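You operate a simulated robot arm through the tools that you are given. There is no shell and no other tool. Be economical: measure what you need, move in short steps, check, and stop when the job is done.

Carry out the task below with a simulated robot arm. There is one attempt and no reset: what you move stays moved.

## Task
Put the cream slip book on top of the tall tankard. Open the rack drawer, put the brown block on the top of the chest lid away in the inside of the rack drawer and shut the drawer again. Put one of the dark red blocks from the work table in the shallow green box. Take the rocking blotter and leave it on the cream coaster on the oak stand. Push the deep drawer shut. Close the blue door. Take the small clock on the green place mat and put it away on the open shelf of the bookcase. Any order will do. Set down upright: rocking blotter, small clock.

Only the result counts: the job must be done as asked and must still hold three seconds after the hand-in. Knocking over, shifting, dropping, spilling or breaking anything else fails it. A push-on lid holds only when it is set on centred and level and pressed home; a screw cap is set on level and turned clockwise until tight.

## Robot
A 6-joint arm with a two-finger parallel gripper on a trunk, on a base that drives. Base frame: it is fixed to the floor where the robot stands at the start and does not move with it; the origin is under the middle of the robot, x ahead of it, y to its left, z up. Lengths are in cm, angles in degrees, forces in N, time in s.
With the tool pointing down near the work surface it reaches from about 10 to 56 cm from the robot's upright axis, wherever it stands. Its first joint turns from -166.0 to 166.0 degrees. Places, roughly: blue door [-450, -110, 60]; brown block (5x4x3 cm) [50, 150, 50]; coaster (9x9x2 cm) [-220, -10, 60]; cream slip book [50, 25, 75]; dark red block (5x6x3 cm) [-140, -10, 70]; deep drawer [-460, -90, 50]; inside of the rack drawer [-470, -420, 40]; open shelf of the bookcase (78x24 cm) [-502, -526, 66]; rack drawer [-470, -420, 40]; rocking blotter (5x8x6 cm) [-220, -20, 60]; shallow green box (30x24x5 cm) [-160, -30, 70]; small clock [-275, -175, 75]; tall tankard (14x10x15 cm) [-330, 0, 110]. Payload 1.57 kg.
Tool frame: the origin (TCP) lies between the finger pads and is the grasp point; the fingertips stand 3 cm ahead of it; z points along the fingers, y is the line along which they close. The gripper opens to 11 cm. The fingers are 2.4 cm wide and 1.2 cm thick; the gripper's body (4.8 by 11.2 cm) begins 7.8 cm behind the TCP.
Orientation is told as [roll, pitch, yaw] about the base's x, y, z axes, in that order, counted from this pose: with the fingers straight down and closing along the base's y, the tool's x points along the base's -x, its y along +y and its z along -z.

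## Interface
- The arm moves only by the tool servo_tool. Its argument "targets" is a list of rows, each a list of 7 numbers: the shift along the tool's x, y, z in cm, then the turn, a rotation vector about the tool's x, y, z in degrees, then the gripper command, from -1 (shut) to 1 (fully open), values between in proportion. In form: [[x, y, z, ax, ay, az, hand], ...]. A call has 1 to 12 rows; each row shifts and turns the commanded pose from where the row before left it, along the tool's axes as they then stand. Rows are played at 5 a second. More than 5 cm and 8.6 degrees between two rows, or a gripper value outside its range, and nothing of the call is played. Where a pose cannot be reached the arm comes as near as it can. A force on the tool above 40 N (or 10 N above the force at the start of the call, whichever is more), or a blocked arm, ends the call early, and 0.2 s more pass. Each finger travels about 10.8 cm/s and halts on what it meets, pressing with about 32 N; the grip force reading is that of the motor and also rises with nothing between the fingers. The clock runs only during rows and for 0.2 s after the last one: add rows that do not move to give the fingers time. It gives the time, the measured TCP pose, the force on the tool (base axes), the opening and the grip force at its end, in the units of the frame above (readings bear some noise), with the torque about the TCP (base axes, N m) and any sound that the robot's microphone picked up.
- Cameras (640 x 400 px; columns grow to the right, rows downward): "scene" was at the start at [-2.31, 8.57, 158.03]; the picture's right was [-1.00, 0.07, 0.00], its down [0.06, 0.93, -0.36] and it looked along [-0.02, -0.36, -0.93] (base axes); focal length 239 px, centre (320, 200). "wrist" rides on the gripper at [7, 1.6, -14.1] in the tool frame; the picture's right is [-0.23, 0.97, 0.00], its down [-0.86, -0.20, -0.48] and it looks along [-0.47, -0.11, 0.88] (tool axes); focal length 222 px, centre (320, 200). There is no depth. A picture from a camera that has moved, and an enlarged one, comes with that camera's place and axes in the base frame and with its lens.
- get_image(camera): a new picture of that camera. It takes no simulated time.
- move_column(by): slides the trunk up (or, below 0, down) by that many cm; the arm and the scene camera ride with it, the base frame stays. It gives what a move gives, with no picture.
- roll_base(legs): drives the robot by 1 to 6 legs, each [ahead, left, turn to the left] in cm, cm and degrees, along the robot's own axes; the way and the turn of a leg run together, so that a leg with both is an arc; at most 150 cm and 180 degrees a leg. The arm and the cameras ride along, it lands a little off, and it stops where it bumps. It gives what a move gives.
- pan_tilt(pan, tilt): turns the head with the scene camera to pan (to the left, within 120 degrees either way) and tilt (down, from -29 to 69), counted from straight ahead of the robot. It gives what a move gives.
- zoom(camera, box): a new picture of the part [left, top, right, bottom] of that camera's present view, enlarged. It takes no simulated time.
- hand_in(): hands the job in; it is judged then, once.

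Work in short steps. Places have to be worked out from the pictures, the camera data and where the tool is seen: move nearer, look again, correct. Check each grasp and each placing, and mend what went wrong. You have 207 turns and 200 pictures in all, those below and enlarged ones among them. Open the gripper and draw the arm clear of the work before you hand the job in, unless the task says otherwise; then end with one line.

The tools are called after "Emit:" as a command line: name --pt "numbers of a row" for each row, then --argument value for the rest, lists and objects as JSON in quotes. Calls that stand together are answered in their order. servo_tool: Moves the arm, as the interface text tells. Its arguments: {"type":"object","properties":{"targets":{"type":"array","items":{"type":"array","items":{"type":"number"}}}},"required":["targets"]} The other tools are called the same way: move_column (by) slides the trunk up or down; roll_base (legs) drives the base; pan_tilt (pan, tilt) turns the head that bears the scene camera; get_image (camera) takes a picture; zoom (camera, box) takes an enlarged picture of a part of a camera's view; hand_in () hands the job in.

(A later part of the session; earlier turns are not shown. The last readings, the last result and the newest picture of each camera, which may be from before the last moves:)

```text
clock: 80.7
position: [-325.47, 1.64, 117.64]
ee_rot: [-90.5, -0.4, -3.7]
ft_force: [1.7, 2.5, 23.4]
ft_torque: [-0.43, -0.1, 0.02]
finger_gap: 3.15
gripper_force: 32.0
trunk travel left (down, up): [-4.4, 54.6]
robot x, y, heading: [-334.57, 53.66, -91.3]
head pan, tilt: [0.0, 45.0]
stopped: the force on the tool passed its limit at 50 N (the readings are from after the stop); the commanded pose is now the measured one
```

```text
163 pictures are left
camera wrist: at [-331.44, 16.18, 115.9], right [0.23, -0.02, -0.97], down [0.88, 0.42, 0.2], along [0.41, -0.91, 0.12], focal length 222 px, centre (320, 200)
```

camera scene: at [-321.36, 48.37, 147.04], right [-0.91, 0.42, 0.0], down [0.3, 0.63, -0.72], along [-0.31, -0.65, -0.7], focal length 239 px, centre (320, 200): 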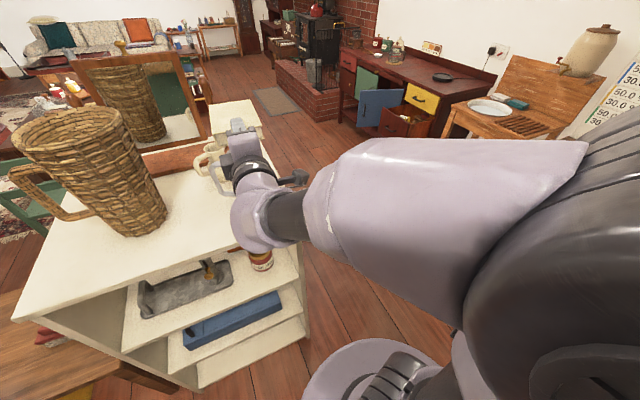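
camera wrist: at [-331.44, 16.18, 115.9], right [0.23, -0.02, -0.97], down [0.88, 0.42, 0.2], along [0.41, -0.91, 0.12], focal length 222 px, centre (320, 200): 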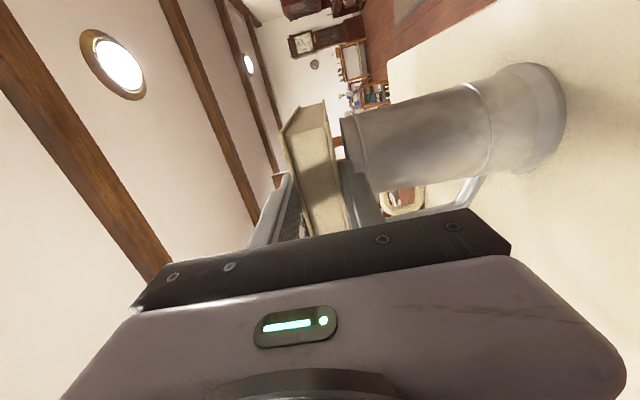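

Contact lies ~2.7 cm ahead of TCP: the lower fingertip hits the rim. Rise, back 2.3 cm, and lower again.

Emit:
move_column --by 2

Emit:
roll_base --legs '[[-2.3, 0, 0]]'

Emit:
move_column --by -2.5

Emit:
get_image --camera "wrist"

```text
clock: 81.4
position: [-325.24, 1.45, 119.47]
ee_rot: [-90.1, -0.3, -3.7]
ft_force: [0.0, -0.4, -4.2]
ft_torque: [0.27, 0.03, 0.0]
finger_gap: 3.19
gripper_force: 31.6
trunk travel left (down, up): [-6.4, 52.6]
robot x, y, heading: [-334.44, 53.55, -91.3]
head pan, tilt: [0.0, 45.0]
```

```text
clock: 82.2
position: [-325.35, 3.89, 119.54]
ee_rot: [-90.2, -0.3, -3.7]
ft_force: [-0.6, 0.5, -4.4]
ft_torque: [0.31, -0.02, 0.02]
finger_gap: 3.15
gripper_force: 31.8
trunk travel left (down, up): [-6.4, 52.6]
robot x, y, heading: [-334.42, 55.61, -91.5]
head pan, tilt: [0.0, 45.0]
```

```text
clock: 82.9
position: [-325.35, 3.76, 117.0]
ee_rot: [-90.1, -0.3, -3.7]
ft_force: [-0.5, 0.3, -4.2]
ft_torque: [0.33, -0.04, -0.04]
finger_gap: 3.15
gripper_force: 31.9
trunk travel left (down, up): [-3.9, 55.1]
robot x, y, heading: [-334.28, 56.04, -91.2]
head pan, tilt: [0.0, 45.0]
```

```text
162 pictures are left
camera wrist: at [-331.4, 18.34, 115.23], right [0.23, -0.02, -0.97], down [0.88, 0.42, 0.2], along [0.41, -0.91, 0.11], focal length 222 px, centre (320, 200)
```

wrist: 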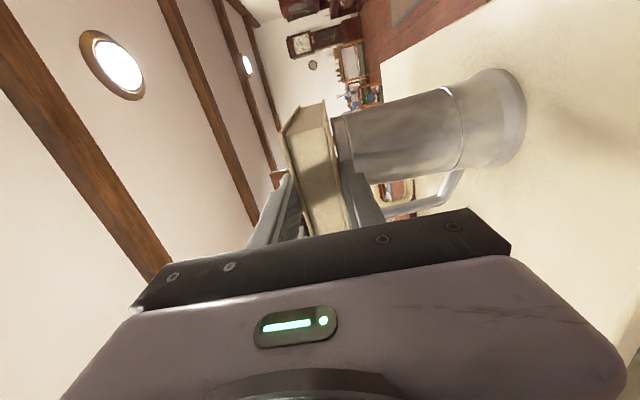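

No contact yet; the finger clears the rim. Lower in small steps.

Emit:
move_column --by -1.2

Emit:
move_column --by -0.4

```text
clock: 83.5
position: [-325.33, 4.09, 116.22]
ee_rot: [-90.7, -0.5, -3.7]
ft_force: [1.6, -0.9, 37.0]
ft_torque: [-1.83, 0.11, 0.05]
finger_gap: 3.37
gripper_force: 32.0
trunk travel left (down, up): [-2.7, 56.3]
robot x, y, heading: [-334.26, 55.73, -91.4]
head pan, tilt: [0.0, 45.0]
```

```text
clock: 84.0
position: [-325.23, 4.37, 115.65]
ee_rot: [-90.6, -0.4, -3.7]
ft_force: [3.8, 17.8, 41.4]
ft_torque: [-2.12, -0.08, 0.19]
finger_gap: 3.73
gripper_force: 31.9
trunk travel left (down, up): [-2.3, 56.7]
robot x, y, heading: [-334.34, 55.58, -91.5]
head pan, tilt: [0.0, 45.0]
```

Book rests on the rim but pressed hard; relieve by 0.7 cm and look.

Emit:
move_column --by 0.7

Emit:
get_image --camera "wrist"

```text
clock: 84.6
position: [-325.28, 3.94, 115.87]
ee_rot: [-90.0, -0.1, -3.6]
ft_force: [0.3, 3.6, 10.8]
ft_torque: [-0.43, -0.11, 0.1]
finger_gap: 3.65
gripper_force: 32.7
trunk travel left (down, up): [-3.0, 56.0]
robot x, y, heading: [-334.23, 55.81, -91.4]
head pan, tilt: [0.0, 45.0]
```

```text
161 pictures are left
camera wrist: at [-331.43, 18.47, 114.29], right [0.23, -0.02, -0.97], down [0.88, 0.42, 0.2], along [0.41, -0.91, 0.11], focal length 222 px, centre (320, 200)
```

wrist: 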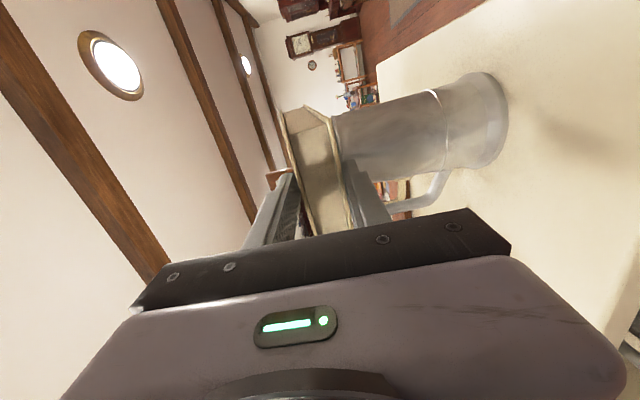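

Open the gripper part way and let the book settle.

Emit:
servo_tool --pt "0 0 0 0 0 0 -0.2" --pt "0 0 0 0 0 0 -0.05" --pt "0 0 0 0 0 0 0.1" --pt "0 0 0 0 0 0 0.1" --pt "0 0 0 0 0 0 0.1"

Emit:
get_image --camera "wrist"

```text
clock: 85.8
position: [-325.34, 3.8, 116.09]
ee_rot: [-90.2, -0.2, -3.7]
ft_force: [0.1, -0.3, 0.7]
ft_torque: [0.01, 0.01, 0.03]
finger_gap: 6.06
gripper_force: 0.1
trunk travel left (down, up): [-3.0, 56.0]
robot x, y, heading: [-334.22, 55.59, -91.2]
head pan, tilt: [0.0, 45.0]
```

```text
160 pictures are left
camera wrist: at [-331.4, 18.37, 114.37], right [0.23, -0.02, -0.97], down [0.88, 0.42, 0.2], along [0.41, -0.91, 0.11], focal length 222 px, centre (320, 200)
```

wrist: 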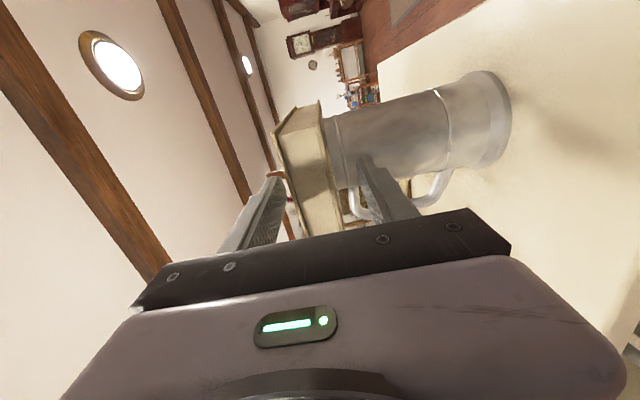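

Book lies flat on the tankard. Back the base off.

Emit:
roll_base --legs '[[-22, 0, 0]]'

Emit:
get_image --camera "wrist"

Emit:
get_image --camera "scene"

```text
clock: 87.5
position: [-324.72, 26.02, 116.19]
ee_rot: [-90.2, -0.3, -3.6]
ft_force: [-0.4, 0.5, -0.9]
ft_torque: [-0.02, 0.03, 0.03]
finger_gap: 6.09
gripper_force: 0.0
trunk travel left (down, up): [-3.0, 56.0]
robot x, y, heading: [-333.98, 78.05, -91.2]
head pan, tilt: [0.0, 45.0]
```

```text
159 pictures are left
camera wrist: at [-330.82, 40.51, 114.38], right [0.23, -0.02, -0.97], down [0.88, 0.42, 0.2], along [0.41, -0.91, 0.11], focal length 222 px, centre (320, 200)
```

wrist: 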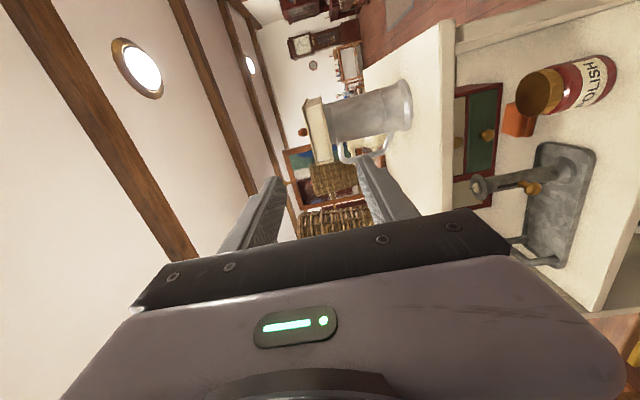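

```text
158 pictures are left
camera scene: at [-320.69, 71.47, 144.35], right [-0.99, 0.11, 0.0], down [0.08, 0.66, -0.74], along [-0.09, -0.74, -0.67], focal length 239 px, centre (320, 200)
```

scene: 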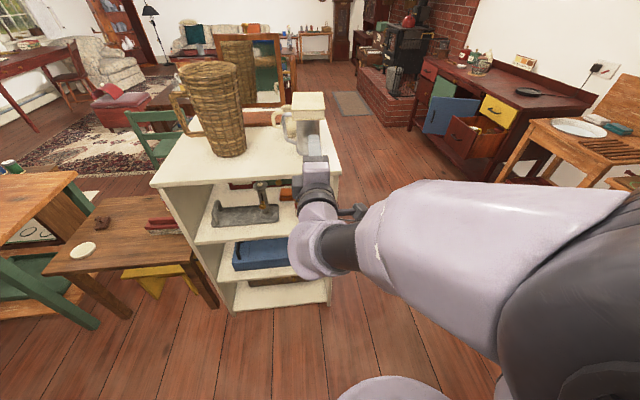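

Book placed. Raise the trunk to normal height and turn the tool back to pointing down.

Emit:
move_column --by 17

Emit:
servo_tool --pt "0 1 -1 -8.2 0 0 1" --pt "0 1 -1 -8.2 0 0 1" --pt "0 1 -1 -8.2 0 0 1" --pt "0 1 -1 -8.2 0 0 1" --pt "0 1 -1 -8.2 0 0 1" --pt "0 0 0 -8.2 0 0 1" --pt "0 0 0 -8.2 0 0 1" --pt "0 0 0 -8.2 0 0 1" --pt "0 0 0 -8.2 0 0 1" --pt "0 0 0 -8.2 0 0 1" --pt "0 0 0 -8 0 0 1" --pt "0 0 0 0 0 0 1"

Emit:
get_image --camera "scene"

```text
clock: 89.4
position: [-324.69, 25.96, 133.08]
ee_rot: [-90.1, -0.2, -3.6]
ft_force: [0.6, -0.5, 0.4]
ft_torque: [-0.03, -0.02, -0.02]
finger_gap: 6.05
gripper_force: 0.0
trunk travel left (down, up): [-20.0, 39.0]
robot x, y, heading: [-333.8, 78.43, -91.2]
head pan, tilt: [0.0, 45.0]
```

```text
clock: 92.0
position: [-324.27, 32.24, 129.76]
ee_rot: [-0.1, -0.3, -3.6]
ft_force: [-0.7, 0.4, -0.5]
ft_torque: [0.01, -0.04, 0.04]
finger_gap: 11.01
gripper_force: 0.0
trunk travel left (down, up): [-20.0, 39.0]
robot x, y, heading: [-333.58, 77.98, -91.4]
head pan, tilt: [0.0, 45.0]
```

```text
157 pictures are left
camera scene: at [-319.92, 71.67, 160.92], right [-1.0, 0.02, 0.0], down [0.02, 0.71, -0.71], along [-0.02, -0.71, -0.71], focal length 239 px, centre (320, 200)
```

scene: 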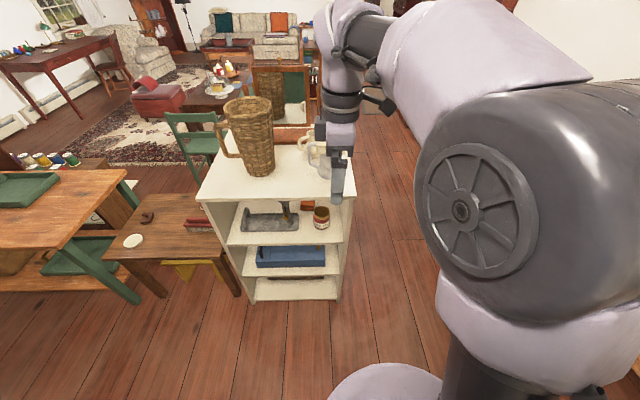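

Lower the arm, then drive to the oak stand (blotter ≈(-222,-17), coaster ≈(-222,-3)).

Emit:
servo_tool --pt "0 0 4.5 0 0 0 1" --pt "0 0 4.5 0 0 0 1" --pt "0 0 4.5 0 0 0 1" --pt "0 0 4.5 0 0 0 1" --pt "0 0 4.5 0 0 0 1" --pt "0 0 4.5 0 0 0 1" --pt "0 0 0 0 0 0 1"

Emit:
roll_base --legs '[[0, 108, 0], [38, 0, 0]]'

Emit:
pan_tilt --pan 0 --tilt 60

Emit:
get_image --camera "scene"

Emit:
get_image --camera "wrist"

```text
clock: 93.6
position: [-324.07, 32.14, 102.85]
ee_rot: [-0.2, -0.3, -3.7]
ft_force: [-0.6, 0.3, 0.1]
ft_torque: [0.02, 0.02, 0.0]
finger_gap: 10.99
gripper_force: 0.1
trunk travel left (down, up): [-20.0, 39.0]
robot x, y, heading: [-333.82, 77.85, -91.1]
head pan, tilt: [0.0, 45.0]
```

```text
clock: 101.2
position: [-215.5, -8.58, 102.91]
ee_rot: [-0.1, -0.2, -3.3]
ft_force: [-0.8, 0.0, -0.1]
ft_torque: [0.02, 0.01, 0.02]
finger_gap: 11.0
gripper_force: 0.1
trunk travel left (down, up): [-20.0, 39.0]
robot x, y, heading: [-225.73, 37.06, -90.7]
head pan, tilt: [0.0, 45.0]
```

```text
clock: 102.0
position: [-215.56, -8.56, 102.88]
ee_rot: [-0.2, -0.3, -3.4]
ft_force: [0.4, -0.1, 0.1]
ft_torque: [0.03, -0.01, 0.01]
finger_gap: 10.99
gripper_force: 0.2
trunk travel left (down, up): [-20.0, 39.0]
robot x, y, heading: [-225.6, 37.22, -91.0]
head pan, tilt: [0.0, 60.0]
```

```text
156 pictures are left
camera scene: at [-211.65, 32.6, 158.97], right [-1.0, 0.02, 0.0], down [0.01, 0.87, -0.5], along [-0.01, -0.5, -0.87], focal length 239 px, centre (320, 200)
```

scene: 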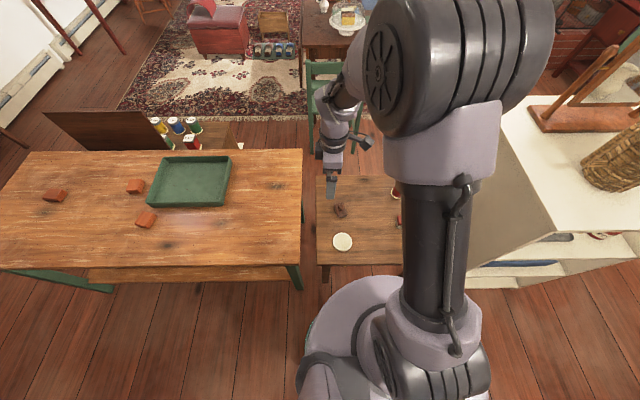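

```text
155 pictures are left
camera wrist: at [-222.54, -6.49, 116.99], right [0.28, 0.96, 0.0], down [0.84, -0.25, 0.48], along [0.46, -0.14, -0.88], focal length 222 px, centre (320, 200)
```

wrist: 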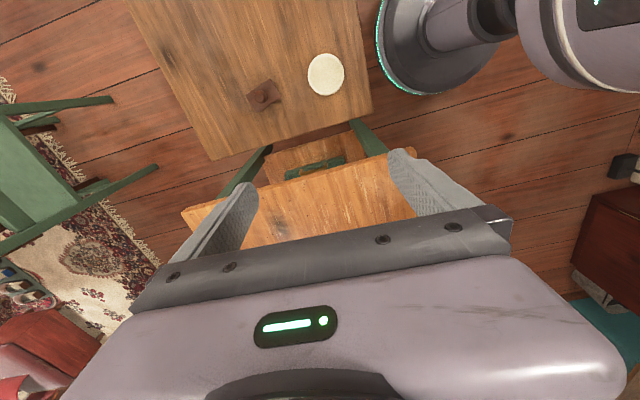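

Zoom on blotter and coaster in both cameras.

Emit:
zoom --camera "scene" --box '[310, 180, 406, 260]'

Emit:
zoom --camera "wrist" --box '[220, 30, 380, 140]'

```text
5.00 times, centred on (358, 220) of scene
camera zoom: at [-211.65, 32.6, 158.97], right [-1.0, 0.02, 0.0], down [0.01, 0.87, -0.5], along [-0.01, -0.5, -0.87], focal length 1193 px, centre (130, 100)
```

zoom: 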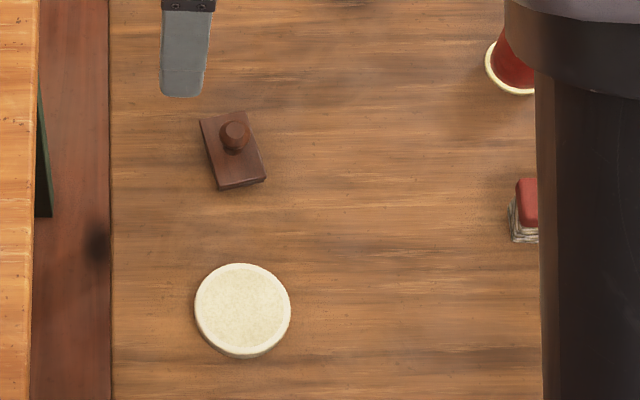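

```text
3.64 times, centred on (300, 85) of wrist
camera zoom: at [-222.54, -6.49, 116.99], right [0.28, 0.96, 0.0], down [0.84, -0.25, 0.48], along [0.46, -0.14, -0.88], focal length 808 px, centre (393, 618)
```

zoom: 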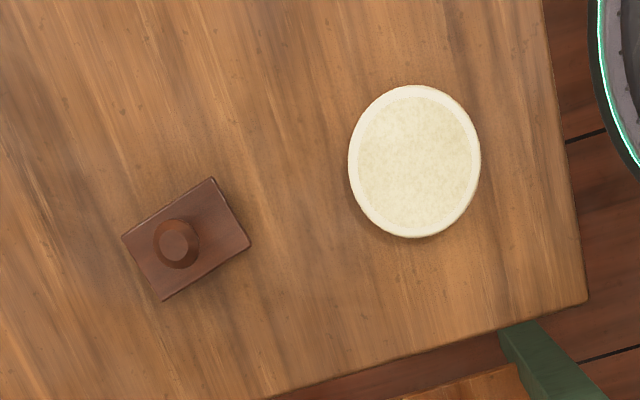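

Coaster center ≈(-222.9,-5.0), top z≈55; blotter ≈(-222.9,-21.7), long axis ~15° off y. Move base slightly forward, turn the wrist and look again from nearer.

Emit:
roll_base --legs '[[6, 0, 0]]'

Emit:
servo_tool --pt "0 0 0 0 0 7.96 1" --pt "0 0 0 0 0 7.96 1" --pt "0 0 0 0 0 7.96 1" --pt "0 0 0 0 0 7.96 1" --pt "0 0 0 0 0 7.96 1" --pt "0 0 0 0 0 7.96 1" --pt "0 0 0 0 0 7.96 1" --pt "0 0 0 0 0 7.96 1" --pt "0 0 0 0 0 7.96 1" --pt "0 0 0 0 0 0 1"

```text
clock: 102.9
position: [-215.73, -14.57, 102.91]
ee_rot: [-0.2, -0.3, -3.3]
ft_force: [-0.4, -0.9, -0.5]
ft_torque: [0.02, -0.03, 0.03]
finger_gap: 11.02
gripper_force: 0.0
trunk travel left (down, up): [-20.0, 39.0]
robot x, y, heading: [-225.82, 31.22, -90.9]
head pan, tilt: [0.0, 60.0]
```

```text
clock: 105.1
position: [-215.51, -14.54, 102.88]
ee_rot: [0.2, -0.3, -75.1]
ft_force: [0.3, 0.0, 0.6]
ft_torque: [-0.01, 0.03, 0.02]
finger_gap: 10.98
gripper_force: 0.0
trunk travel left (down, up): [-20.0, 39.0]
robot x, y, heading: [-225.76, 31.71, -90.6]
head pan, tilt: [0.0, 60.0]
```

Emit:
servo_tool --pt "-1 -1.8 4.4 0 0 0 1" --pt "-1 -1.8 4.4 0 0 0 1" --pt "-1 -1.8 4.4 0 0 0 1" --pt "-1 -1.8 4.4 0 0 0 1" --pt "-1 -1.8 4.4 0 0 0 1" --pt "0 0 0 0 0 0 1"

Emit:
get_image --camera "wrist"

Emit:
zoom --camera "scene" --box '[290, 160, 420, 260]'

```text
clock: 106.5
position: [-223.17, -21.9, 80.81]
ee_rot: [0.2, -0.3, -75.0]
ft_force: [0.1, 0.2, 0.6]
ft_torque: [-0.03, -0.03, 0.01]
finger_gap: 11.0
gripper_force: 0.0
trunk travel left (down, up): [-20.0, 39.0]
robot x, y, heading: [-225.99, 31.3, -90.9]
head pan, tilt: [0.0, 60.0]
```

```text
152 pictures are left
camera wrist: at [-223.37, -14.78, 95.06], right [1.0, 0.03, 0.01], down [0.03, -0.88, 0.48], along [0.02, -0.48, -0.88], focal length 222 px, centre (320, 200)
```

wrist: 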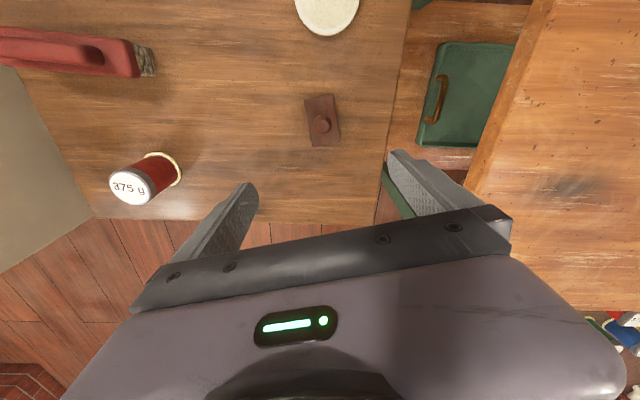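

```text
4.00 times, centred on (355, 210) of scene
camera zoom: at [-211.74, 26.62, 158.97], right [-1.0, 0.02, 0.0], down [0.01, 0.87, -0.5], along [-0.01, -0.5, -0.87], focal length 954 px, centre (180, 160)
```

zoom: 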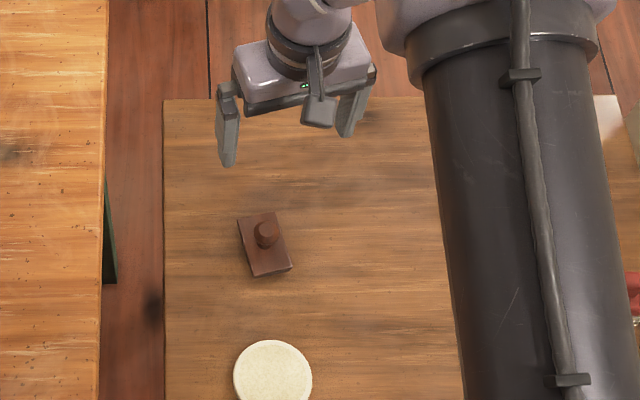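

Blotter plate ≈(-222.6,-21.1). Align and descend to TCP z≈57.5.

Emit:
servo_tool --pt "0.6 0.7 4 0 0 0 1" --pt "0 0 4.8 0 0 0 1" --pt "0 0 4.8 0 0 0 1" --pt "0 0 4.8 0 0 0 1" --pt "0 0 4.8 0 0 0 1" --pt "0 0 0 0 0 0 1"

Emit:
get_image --camera "wrist"

Emit:
zoom --camera "scene" --box '[290, 160, 420, 260]'

```text
clock: 107.8
position: [-222.37, -21.04, 57.97]
ee_rot: [0.3, -0.2, -75.3]
ft_force: [-1.5, 7.6, 13.7]
ft_torque: [0.15, 0.85, -0.54]
finger_gap: 10.95
gripper_force: 0.1
trunk travel left (down, up): [-20.0, 39.0]
robot x, y, heading: [-225.5, 31.18, -91.1]
head pan, tilt: [0.0, 60.0]
stopped in row 6: the force on the tool passed its limit at 261 N (the readings are from after the stop); the commanded pose is now the measured one
```

```text
150 pictures are left
camera wrist: at [-222.71, -13.99, 72.18], right [1.0, 0.03, 0.01], down [0.02, -0.88, 0.48], along [0.02, -0.48, -0.88], focal length 222 px, centre (320, 200)
```

wrist: 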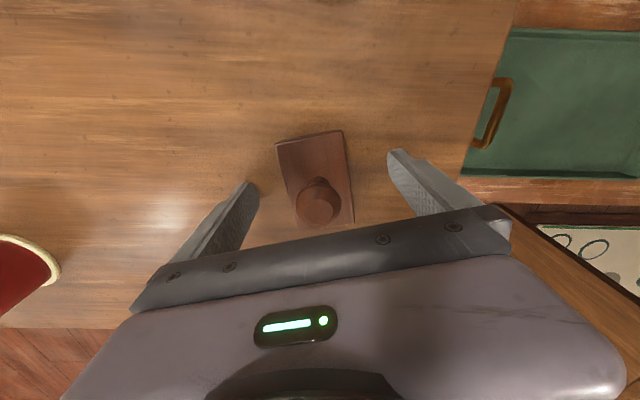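

```text
4.00 times, centred on (355, 210) of scene
camera zoom: at [-211.76, 26.7, 158.99], right [-1.0, 0.02, 0.0], down [0.01, 0.87, -0.5], along [-0.01, -0.5, -0.87], focal length 954 px, centre (180, 160)
```

zoom: 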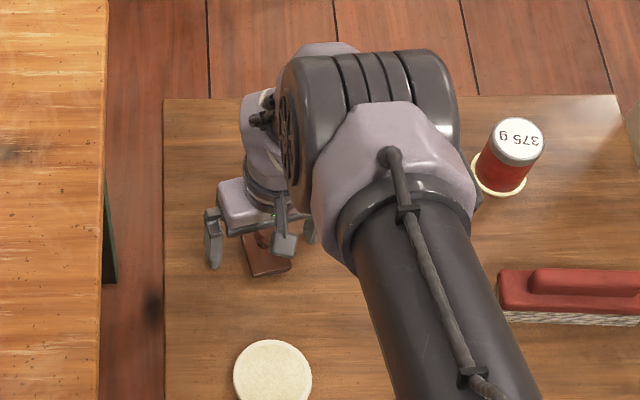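

Fingertips touched the stand (surface z≈55). Raise 0.6 and close on the blotter plate.

Emit:
servo_tool --pt "0 0 -0.6 0 0 3 1" --pt "0 0 0 0 0 0 0.4" --pt "0 0 0 0 0 0 0" --pt "0 0 0 0 0 0 -0.4" --pt "0 0 0 0 0 0 -1" --pt "0 0 0 0 0 0 -1" --pt "0 0 0 0 0 0 -1"

Emit:
get_image --camera "wrist"

```text
clock: 109.4
position: [-222.33, -21.21, 58.59]
ee_rot: [0.3, -0.1, -78.1]
ft_force: [-0.2, -0.9, 1.7]
ft_torque: [-0.02, -0.01, 0.02]
finger_gap: 4.73
gripper_force: 32.2
trunk travel left (down, up): [-20.0, 39.0]
robot x, y, heading: [-225.77, 31.37, -90.8]
head pan, tilt: [0.0, 60.0]
```

```text
148 pictures are left
camera wrist: at [-222.33, -14.03, 72.66], right [1.0, -0.02, 0.01], down [-0.02, -0.88, 0.48], along [-0.01, -0.48, -0.88], focal length 222 px, centre (320, 200)
```

wrist: 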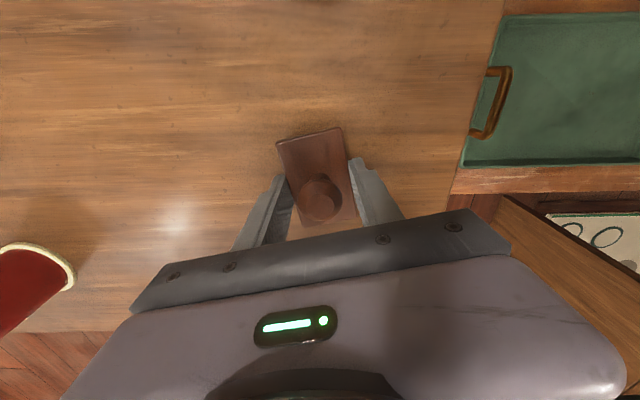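

Gripped. Lift and carry over the coaster.

Emit:
servo_tool --pt "0 0 -3 0 0 0 -1" --pt "0 0 -3 0 0 0 -1" --pt "3.85 0.73 0 0 0 0 -1" --pt "3.85 0.73 0 0 0 0 -1" --pt "3.85 0.73 0 0 0 0 -1" --pt "3.85 0.73 0 0 0 0 -1" --pt "0 0 0 0 0 0 -1"

Emit:
get_image --camera "wrist"

Emit:
zoom --camera "scene" --box '[290, 180, 420, 280]'

```text
clock: 111.0
position: [-222.83, -5.81, 64.47]
ee_rot: [0.3, -0.1, -78.2]
ft_force: [0.1, -0.7, -1.7]
ft_torque: [0.0, 0.0, 0.01]
finger_gap: 4.72
gripper_force: 31.8
out of reach, approached as far as the arm can: row 5
trunk travel left (down, up): [-20.0, 39.0]
robot x, y, heading: [-225.88, 31.06, -91.0]
head pan, tilt: [0.0, 60.0]
```

```text
147 pictures are left
camera wrist: at [-222.8, 1.3, 78.71], right [1.0, -0.02, 0.01], down [-0.02, -0.88, 0.48], along [-0.01, -0.48, -0.88], focal length 222 px, centre (320, 200)
```

wrist: 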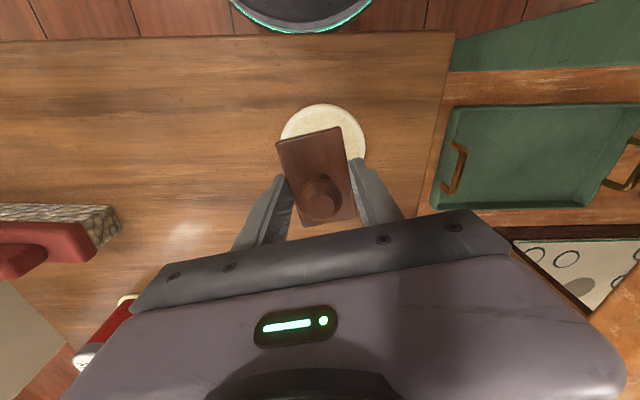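

```text
4.00 times, centred on (355, 230) of scene
camera zoom: at [-211.75, 26.58, 158.96], right [-1.0, 0.02, 0.0], down [0.01, 0.87, -0.5], along [-0.01, -0.5, -0.87], focal length 954 px, centre (180, 80)
```

zoom: 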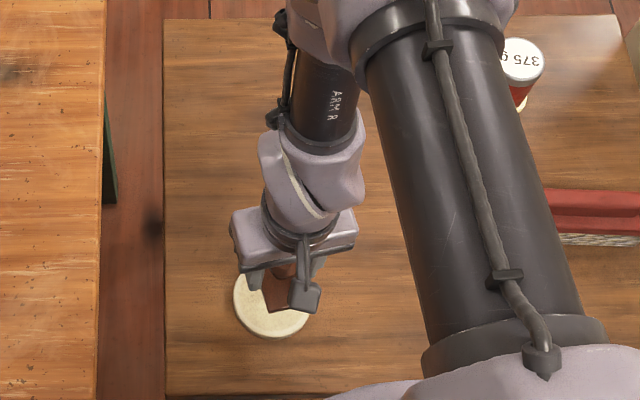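

Centered over the coaster (-222.7,-5.2). Lower gently.

Emit:
servo_tool --pt "0 0 1.5 0 0 0 -1" --pt "0 0 1.3 0 0 0 -1" --pt "0 0 0.3 0 0 0 -1" --pt "0 0 0.2 0 0 0 -1"

```text
clock: 112.0
position: [-222.7, -5.9, 61.11]
ee_rot: [0.3, -0.1, -78.3]
ft_force: [0.1, -1.4, -1.0]
ft_torque: [0.02, 0.01, -0.02]
finger_gap: 4.72
gripper_force: 32.0
trunk travel left (down, up): [-20.0, 39.0]
robot x, y, heading: [-225.65, 30.76, -91.1]
head pan, tilt: [0.0, 60.0]
```

Emit:
servo_tool --pt "0 0 0.2 0 0 0 -1" --pt "0 0 0.2 0 0 0 -1"

```text
clock: 112.6
position: [-222.79, -5.74, 60.83]
ee_rot: [0.3, -0.1, -78.3]
ft_force: [-0.6, -0.3, -0.2]
ft_torque: [-0.02, 0.02, -0.03]
finger_gap: 4.74
gripper_force: 32.4
trunk travel left (down, up): [-20.0, 39.0]
robot x, y, heading: [-225.98, 31.77, -91.1]
head pan, tilt: [0.0, 60.0]
```

Lowering a bit further, watching force.

Emit:
servo_tool --pt "0 0 0.2 0 0 0 -1" --pt "0 0 0.2 0 0 0 -1"

Emit:
servo_tool --pt "0 0 0.2 0 0 0 -1" --pt "0 0 0.2 0 0 0 -1"

```text
clock: 113.2
position: [-222.82, -5.94, 60.38]
ee_rot: [0.3, -0.1, -78.2]
ft_force: [0.0, -1.4, -0.5]
ft_torque: [0.04, -0.01, 0.01]
finger_gap: 4.72
gripper_force: 32.1
trunk travel left (down, up): [-20.0, 39.0]
robot x, y, heading: [-225.61, 31.2, -91.0]
head pan, tilt: [0.0, 60.0]
```

```text
clock: 113.8
position: [-222.81, -5.85, 60.18]
ee_rot: [0.4, -0.2, -78.2]
ft_force: [-4.2, 0.0, 24.6]
ft_torque: [0.0, 0.14, -0.02]
finger_gap: 4.74
gripper_force: 32.5
trunk travel left (down, up): [-20.0, 39.0]
robot x, y, heading: [-225.66, 31.2, -90.9]
head pan, tilt: [0.0, 60.0]
```

Contact. Release and rise.

Emit:
servo_tool --pt "0 0 -0.2 0 0 0 -0.1" --pt "0 0 0 0 0 0 0.3" --pt "0 0 0 0 0 0 0.5" --pt "0 0 0 0 0 0 0.5" --pt "0 0 -3 0 0 0 0.5" --pt "0 0 -4 0 0 0 0.5" --pt "0 0 -4 0 0 0 0.5" --pt "0 0 -4 0 0 0 0.5" --pt "0 0 -4 0 0 0 0.5"

Emit:
get_image --camera "wrist"

Emit:
zoom --camera "scene" --box '[0, 120, 360, 300]'

```text
clock: 115.8
position: [-222.73, -5.76, 79.33]
ee_rot: [0.3, -0.1, -78.1]
ft_force: [0.5, -0.2, 0.2]
ft_torque: [0.01, -0.02, 0.01]
finger_gap: 8.26
gripper_force: 0.1
trunk travel left (down, up): [-20.0, 39.0]
robot x, y, heading: [-225.38, 31.14, -91.2]
head pan, tilt: [0.0, 60.0]
```

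```text
145 pictures are left
camera wrist: at [-222.67, 1.43, 93.41], right [1.0, -0.02, 0.01], down [-0.02, -0.88, 0.48], along [-0.01, -0.48, -0.88], focal length 222 px, centre (320, 200)
```

wrist: 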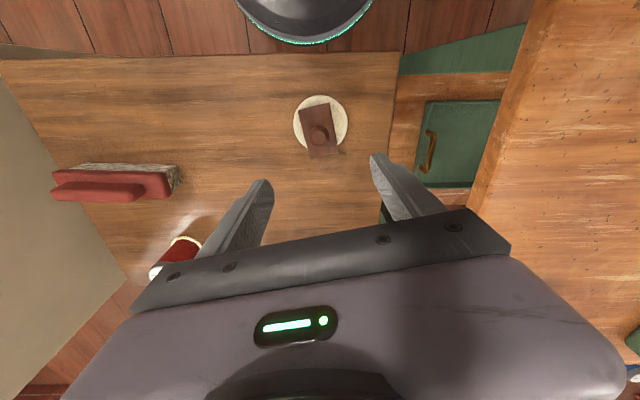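

```text
1.78 times, centred on (180, 210) of scene
camera zoom: at [-211.75, 26.65, 158.97], right [-1.0, 0.02, 0.0], down [0.01, 0.87, -0.5], along [-0.01, -0.5, -0.87], focal length 424 px, centre (569, 182)
```

zoom: 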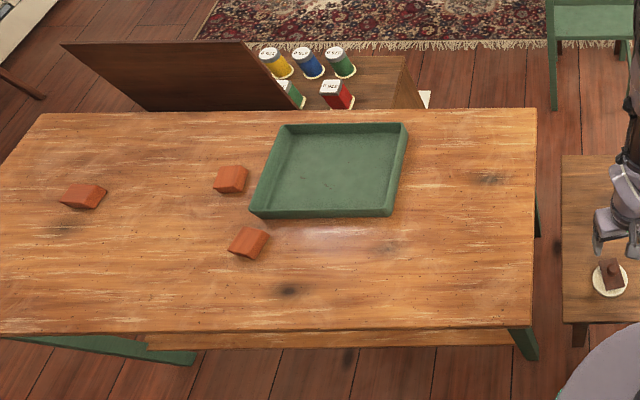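

Blotter rests on the coaster. Next the red block at ≈(-142.6,-9.6): raise the arm and drive there.

Emit:
servo_tool --pt "0 0 -4.5 0 0 0 1" --pt "0 0 -4.5 0 0 0 1" --pt "0 0 -4.5 0 0 0 1" --pt "0 0 -4.5 0 0 0 1"

Emit:
roll_base --legs '[[-16, 0, 0], [0, 76, 0], [13, 0, 0]]'

Emit:
get_image --camera "scene"

Emit:
get_image --camera "wrist"

```text
clock: 116.8
position: [-222.99, -5.5, 95.98]
ee_rot: [0.3, -0.1, -78.2]
ft_force: [0.0, -0.5, 0.0]
ft_torque: [-0.01, -0.05, 0.0]
finger_gap: 10.99
gripper_force: 0.0
out of reach, approached as far as the arm can: row 1
trunk travel left (down, up): [-20.0, 39.0]
robot x, y, heading: [-225.79, 31.52, -90.7]
head pan, tilt: [0.0, 60.0]
```

```text
clock: 122.8
position: [-147.97, -3.86, 96.0]
ee_rot: [0.2, -0.1, -78.7]
ft_force: [0.3, 0.3, 0.5]
ft_torque: [0.01, 0.01, 0.0]
finger_gap: 11.03
gripper_force: 0.1
trunk travel left (down, up): [-20.0, 39.0]
robot x, y, heading: [-150.43, 32.97, -91.7]
head pan, tilt: [0.0, 60.0]
```

```text
143 pictures are left
camera scene: at [-136.46, 28.15, 158.96], right [-1.0, 0.02, 0.0], down [0.02, 0.87, -0.5], along [-0.01, -0.5, -0.87], focal length 239 px, centre (320, 200)
```

scene: 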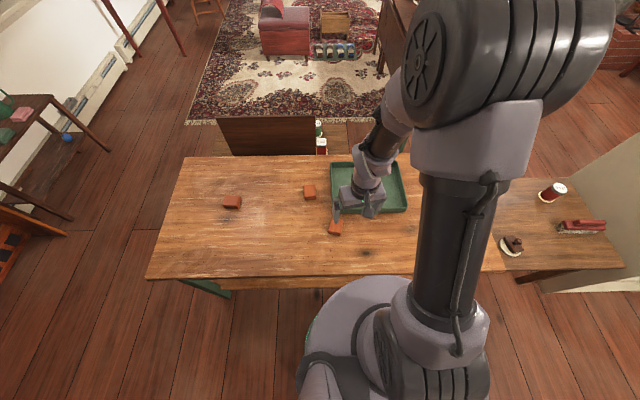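

```text
142 pictures are left
camera wrist: at [-147.89, 3.25, 110.15], right [1.0, -0.03, 0.01], down [-0.03, -0.88, 0.48], along [-0.01, -0.48, -0.88], focal length 222 px, centre (320, 200)
```

wrist: 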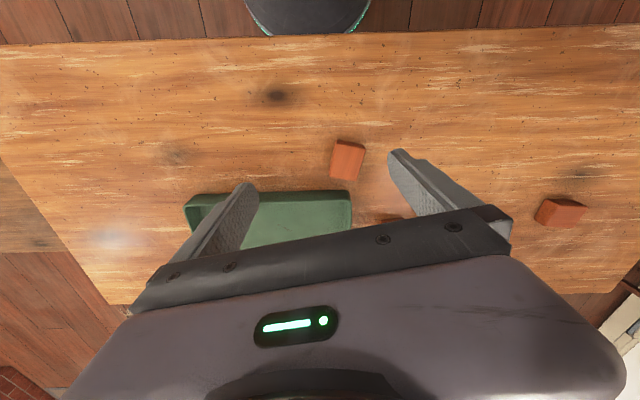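

Zoom on the block from the wrist camera.

Emit:
zoom --camera "wrist" --box '[300, 120, 400, 200]'

Emit:
zoom --camera "scene" --box '[290, 150, 420, 250]'

```text
5.00 times, centred on (350, 160) of wrist
camera zoom: at [-147.89, 3.25, 110.15], right [1.0, -0.03, 0.01], down [-0.03, -0.88, 0.48], along [-0.01, -0.48, -0.88], focal length 1111 px, centre (170, 400)
```

zoom: 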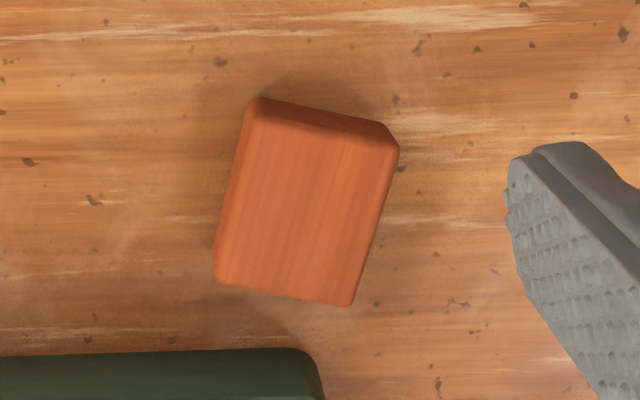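

```text
4.00 times, centred on (355, 200) of scene
camera zoom: at [-136.46, 28.15, 158.96], right [-1.0, 0.02, 0.0], down [0.02, 0.87, -0.5], along [-0.01, -0.5, -0.87], focal length 954 px, centre (180, 200)
```

zoom: 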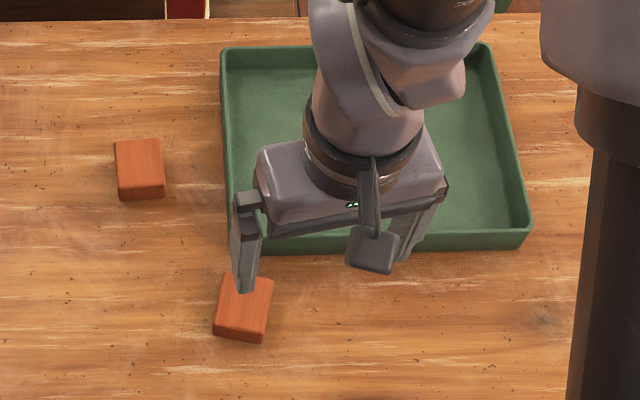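

Block center (-143.35,-9.6), long axis 15° off. Turn, align, and descend to TCP z≈75.

Emit:
servo_tool --pt "0 0 0 0 0 6.5 1" --pt "0 0 0 0 0 6.5 1" --pt "0 0 0 0 0 6.5 1" --pt "0 0 0 0 0 6.6 1" --pt "-2.15 3 1 0 0 0 1" --pt "-2.15 2.95 4 0 0 0 1" --pt "0 0 4 0 0 0 1" --pt "0 0 4 0 0 0 1" --pt "0 0 4 0 0 0 1" --pt "0 0 4 0 0 0 1" --pt "0 0 0 0 0 0 1"

Emit:
get_image --camera "wrist"

```text
refused: row 6 steps farther than a row can; nothing moved
```

```text
139 pictures are left
camera wrist: at [-147.89, 3.25, 110.15], right [1.0, -0.03, 0.01], down [-0.03, -0.88, 0.48], along [-0.01, -0.48, -0.88], focal length 222 px, centre (320, 200)
```

wrist: 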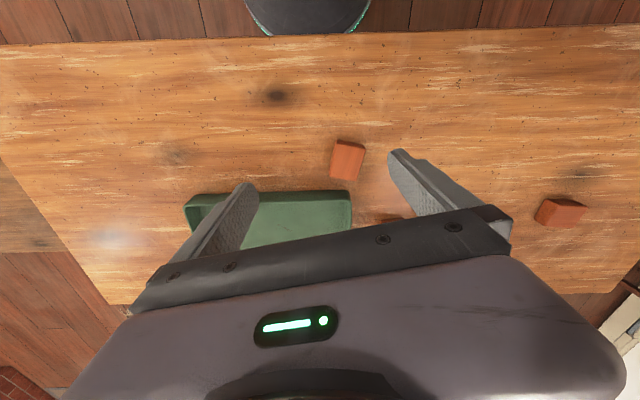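

Reissue with smaller steps.

Emit:
servo_tool --pt "0 0 0 0 0 6.5 1" --pt "0 0 0 0 0 6.5 1" --pt "0 0 0 0 0 6.5 1" --pt "0 0 0 0 0 6.6 1" --pt "-2.15 3 1 0 0 0 1" --pt "-2.15 2.95 2 0 0 0 1" --pt "0 0 4.5 0 0 0 1" --pt "0 0 4.5 0 0 0 1" --pt "0 0 4.5 0 0 0 1" --pt "0 0 4.5 0 0 0 1" --pt "0 0 0 0 0 0 1"

Emit:
get_image --camera "wrist"

```text
clock: 125.2
position: [-143.18, -9.6, 75.15]
ee_rot: [0.4, 0.0, -104.6]
ft_force: [0.2, -0.2, 1.1]
ft_torque: [0.05, 0.06, -0.05]
finger_gap: 10.99
gripper_force: 0.0
trunk travel left (down, up): [-20.0, 39.0]
robot x, y, heading: [-150.34, 33.25, -91.4]
head pan, tilt: [0.0, 60.0]
```

```text
138 pictures are left
camera wrist: at [-140.01, -3.25, 89.2], right [0.88, -0.47, 0.01], down [-0.41, -0.78, 0.48], along [-0.22, -0.42, -0.88], focal length 222 px, centre (320, 200)
```

wrist: 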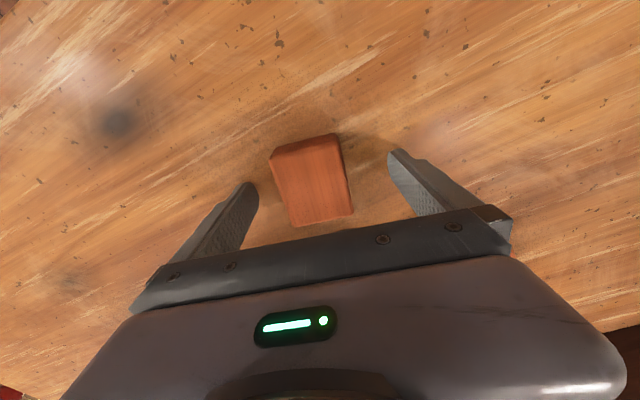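

Creep down 1 cm and close.

Emit:
servo_tool --pt "0 0 0.5 0 0 0 1" --pt "0 0 0.5 0 0 0 1" --pt "0 0 0 0 0 0 0.3" --pt "0 0 0 0 0 0 0" --pt "0 0 0 0 0 0 -0.5" --pt "0 0 0 0 0 0 -1" --pt "0 0 0 0 0 0 -1"

Emit:
servo_tool --pt "0 0 -3 0 0 0 -1" --pt "0 0 -4 0 0 0 -1" --pt "0 0 -4 0 0 0 -1" --pt "0 0 0 0 0 0 -1"

Emit:
get_image --camera "wrist"

```text
clock: 125.6
position: [-143.3, -9.49, 75.06]
ee_rot: [0.5, -0.2, -104.7]
ft_force: [-3.9, 6.4, 32.5]
ft_torque: [1.01, 1.92, -0.22]
finger_gap: 11.01
gripper_force: 0.1
trunk travel left (down, up): [-20.0, 39.0]
robot x, y, heading: [-150.57, 33.08, -91.5]
head pan, tilt: [0.0, 60.0]
stopped in row 1: the force on the tool passed its limit at 53 N (the readings are from after the stop); the commanded pose is now the measured one
```

```text
clock: 126.6
position: [-143.26, -9.76, 85.93]
ee_rot: [0.4, -0.3, -104.7]
ft_force: [0.2, -0.1, 0.0]
ft_torque: [0.0, 0.03, 0.01]
finger_gap: 0.02
gripper_force: 21.3
trunk travel left (down, up): [-20.0, 39.0]
robot x, y, heading: [-150.44, 32.98, -91.3]
head pan, tilt: [0.0, 60.0]
```

```text
137 pictures are left
camera wrist: at [-140.11, -3.38, 100.07], right [0.88, -0.47, 0.01], down [-0.41, -0.77, 0.48], along [-0.22, -0.43, -0.88], focal length 222 px, centre (320, 200)
```

wrist: 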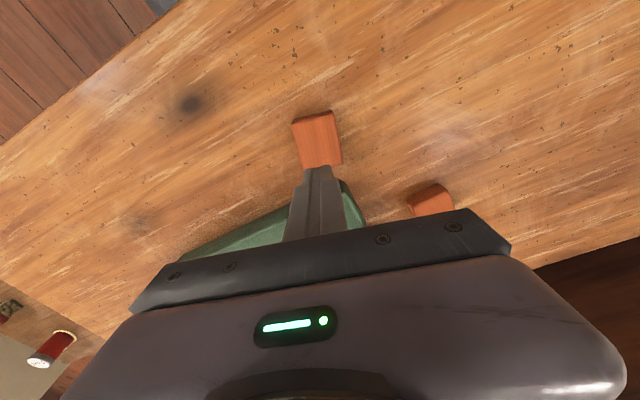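

Table surface is z≈72 (tips touched), so the block top is 75 and center ≈(-143.3,-8.8). Reopen, adjust, and descend to TCP 75.6.

Emit:
servo_tool --pt "0.9 -0.2 0 0 0 0 1" --pt "0 0 0 0 0 0 1" --pt "0 0 0 0 0 0 1" --pt "0 0 0 0 0 0 1" --pt "0 0 4 0 0 0 1" --pt "0 0 4 0 0 0 1" --pt "0 0 2.2 0 0 0 1" --pt "0 0 0 0 0 0 0.3" --pt "0 0 0 0 0 0 0" --pt "0 0 0 0 0 0 -0.6" --pt "0 0 0 0 0 0 -1" --pt "0 0 0 0 0 0 -1"

```text
clock: 129.2
position: [-143.08, -8.81, 75.68]
ee_rot: [0.4, -0.3, -104.7]
ft_force: [-0.2, 1.1, 0.2]
ft_torque: [-0.02, 0.0, -0.04]
finger_gap: 4.91
gripper_force: 32.2
trunk travel left (down, up): [-20.0, 39.0]
robot x, y, heading: [-150.31, 32.94, -91.5]
head pan, tilt: [0.0, 60.0]
```

Gripped 4.9 cm. Lift and move over the green box.

Emit:
servo_tool --pt "0 0 -3 0 0 0 -1" --pt "0 0 -4 0 0 0 -1" --pt "0 0 -3 0 0 0 -1" --pt "-3.64 -1.34 0 0 0 0 -1" --pt "-3.64 -1.34 0 0 0 0 -1" --pt "-3.64 -1.34 0 0 0 0 -1" --pt "-3.64 -1.34 0 0 0 0 -1" --pt "0 0 0 0 0 0 -1"

Emit:
get_image --camera "wrist"

Emit:
zoom --camera "scene" --box '[290, 140, 420, 240]'

```text
clock: 131.0
position: [-152.04, -21.47, 85.67]
ee_rot: [0.5, -0.1, -104.8]
ft_force: [-0.2, 0.4, -0.7]
ft_torque: [0.0, 0.02, -0.01]
finger_gap: 4.89
gripper_force: 32.0
trunk travel left (down, up): [-20.0, 39.0]
robot x, y, heading: [-150.35, 32.77, -91.3]
head pan, tilt: [0.0, 60.0]
```

```text
136 pictures are left
camera wrist: at [-148.87, -15.09, 99.77], right [0.88, -0.47, 0.01], down [-0.41, -0.77, 0.48], along [-0.22, -0.43, -0.88], focal length 222 px, centre (320, 200)
```

wrist: 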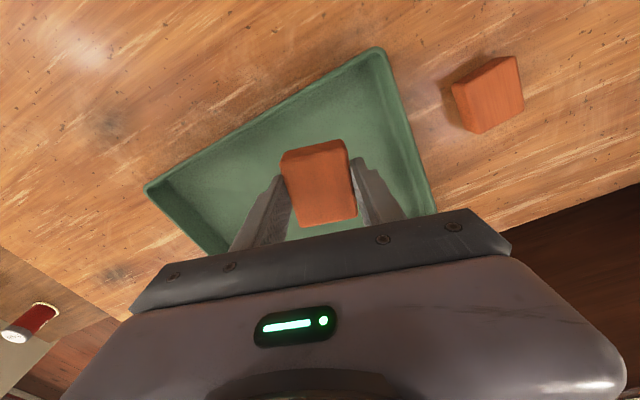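

```text
4.00 times, centred on (355, 190) of scene
camera zoom: at [-136.45, 28.29, 158.97], right [-1.0, 0.02, 0.0], down [0.02, 0.87, -0.5], along [-0.01, -0.5, -0.87], focal length 954 px, centre (180, 240)
```

zoom: 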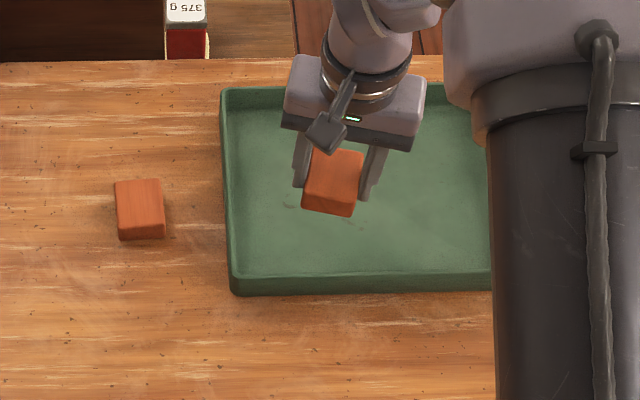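

Over the box. Descend 8.3 then creep.

Emit:
servo_tool --pt "0 0 3 0 0 0 -1" --pt "0 0 3 0 0 0 -1" --pt "0 0 2.3 0 0 0 -1" --pt "0 0 0.3 0 0 0 -1" --pt "0 0 0.3 0 0 0 -1"

```text
clock: 132.2
position: [-152.11, -21.47, 76.78]
ee_rot: [0.4, -0.2, -104.7]
ft_force: [-0.8, 0.4, -0.1]
ft_torque: [-0.02, -0.02, 0.01]
finger_gap: 4.89
gripper_force: 32.1
trunk travel left (down, up): [-20.0, 39.0]
robot x, y, heading: [-150.44, 32.97, -91.2]
head pan, tilt: [0.0, 60.0]
```

Emit:
servo_tool --pt "0 0 0.2 0 0 0 -1" --pt "0 0 0.2 0 0 0 -1"

```text
clock: 132.8
position: [-152.06, -21.46, 76.36]
ee_rot: [0.3, -0.3, -104.7]
ft_force: [-0.3, 0.2, -1.0]
ft_torque: [-0.01, -0.04, -0.03]
finger_gap: 4.88
gripper_force: 31.9
trunk travel left (down, up): [-20.0, 39.0]
robot x, y, heading: [-149.94, 33.19, -91.9]
head pan, tilt: [0.0, 60.0]
```

Within a few mm of the floor; release and rise.

Emit:
servo_tool --pt "0 0 0.2 0 0 0 -1" --pt "0 0 0 0 0 0 -0.1" --pt "0 0 0 0 0 0 0.3" --pt "0 0 0 0 0 0 0.5" --pt "0 0 0 0 0 0 0.5" --pt "0 0 -3 0 0 0 0.5" --pt "0 0 -4 0 0 0 0.5" --pt "0 0 -4 0 0 0 0.5" --pt "0 0 -4 0 0 0 0.5" --pt "0 0 -4 0 0 0 0.5" --pt "0 0 -4 0 0 0 0.5"

Emit:
get_image --camera "scene"

```text
clock: 135.2
position: [-152.22, -21.68, 99.23]
ee_rot: [0.4, -0.4, -104.7]
ft_force: [0.1, -0.5, -0.4]
ft_torque: [0.01, 0.02, 0.0]
finger_gap: 8.26
gripper_force: 0.0
trunk travel left (down, up): [-20.0, 39.0]
robot x, y, heading: [-150.48, 32.61, -91.5]
head pan, tilt: [0.0, 60.0]
```

```text
134 pictures are left
camera scene: at [-136.46, 28.33, 158.97], right [-1.0, 0.02, 0.0], down [0.02, 0.87, -0.5], along [-0.01, -0.5, -0.87], focal length 239 px, centre (320, 200)
```

scene: 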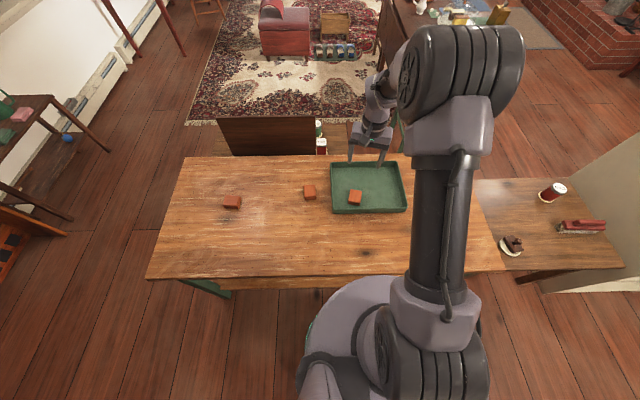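

Red block done. Retract the arm and drive around to the west side to view the dresser.

Emit:
servo_tool --pt "4.5 0 0 0 0 0 0" --pt "4.5 0 0 0 0 0 -0.5" --pt "4.5 0 0 0 0 0 -1" --pt "4.5 0 0 0 0 0 -1" --pt "0 0 0 0 0 0 -1"

Emit:
roll_base --legs '[[-22, 0, 0], [0, -150, 0], [0, -78, 0], [0, 0, -45]]'

Emit:
pan_tilt --pan 10 --tilt 35

Emit:
get_image --camera "scene"

```text
clock: 136.4
position: [-147.59, -3.87, 99.04]
ee_rot: [0.4, -0.2, -104.7]
ft_force: [-0.3, -0.8, 0.3]
ft_torque: [0.04, 0.0, 0.0]
finger_gap: 0.01
gripper_force: 21.4
trunk travel left (down, up): [-20.0, 39.0]
robot x, y, heading: [-150.47, 33.0, -91.3]
head pan, tilt: [0.0, 60.0]
```

```text
clock: 150.9
position: [-402.63, 31.81, 99.15]
ee_rot: [0.4, -0.2, -150.0]
ft_force: [0.0, 0.0, 0.1]
ft_torque: [0.01, -0.01, 0.0]
finger_gap: 0.0
gripper_force: 21.0
trunk travel left (down, up): [-20.0, 39.0]
robot x, y, heading: [-378.25, 59.8, -136.8]
head pan, tilt: [0.0, 60.0]
```

```text
clock: 151.8
position: [-402.6, 31.7, 99.18]
ee_rot: [0.4, -0.2, -150.0]
ft_force: [0.0, -0.6, 0.1]
ft_torque: [-0.02, 0.03, 0.01]
finger_gap: 0.0
gripper_force: 21.5
trunk travel left (down, up): [-20.0, 39.0]
robot x, y, heading: [-378.33, 59.83, -136.9]
head pan, tilt: [10.0, 35.0]
```

```text
133 pictures are left
camera scene: at [-372.39, 44.1, 162.39], right [-0.8, 0.6, 0.0], down [0.34, 0.46, -0.82], along [-0.49, -0.66, -0.57], focal length 239 px, centre (320, 200)
```

scene: 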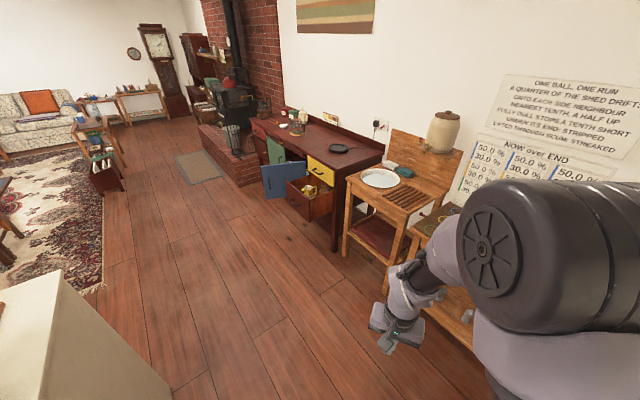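

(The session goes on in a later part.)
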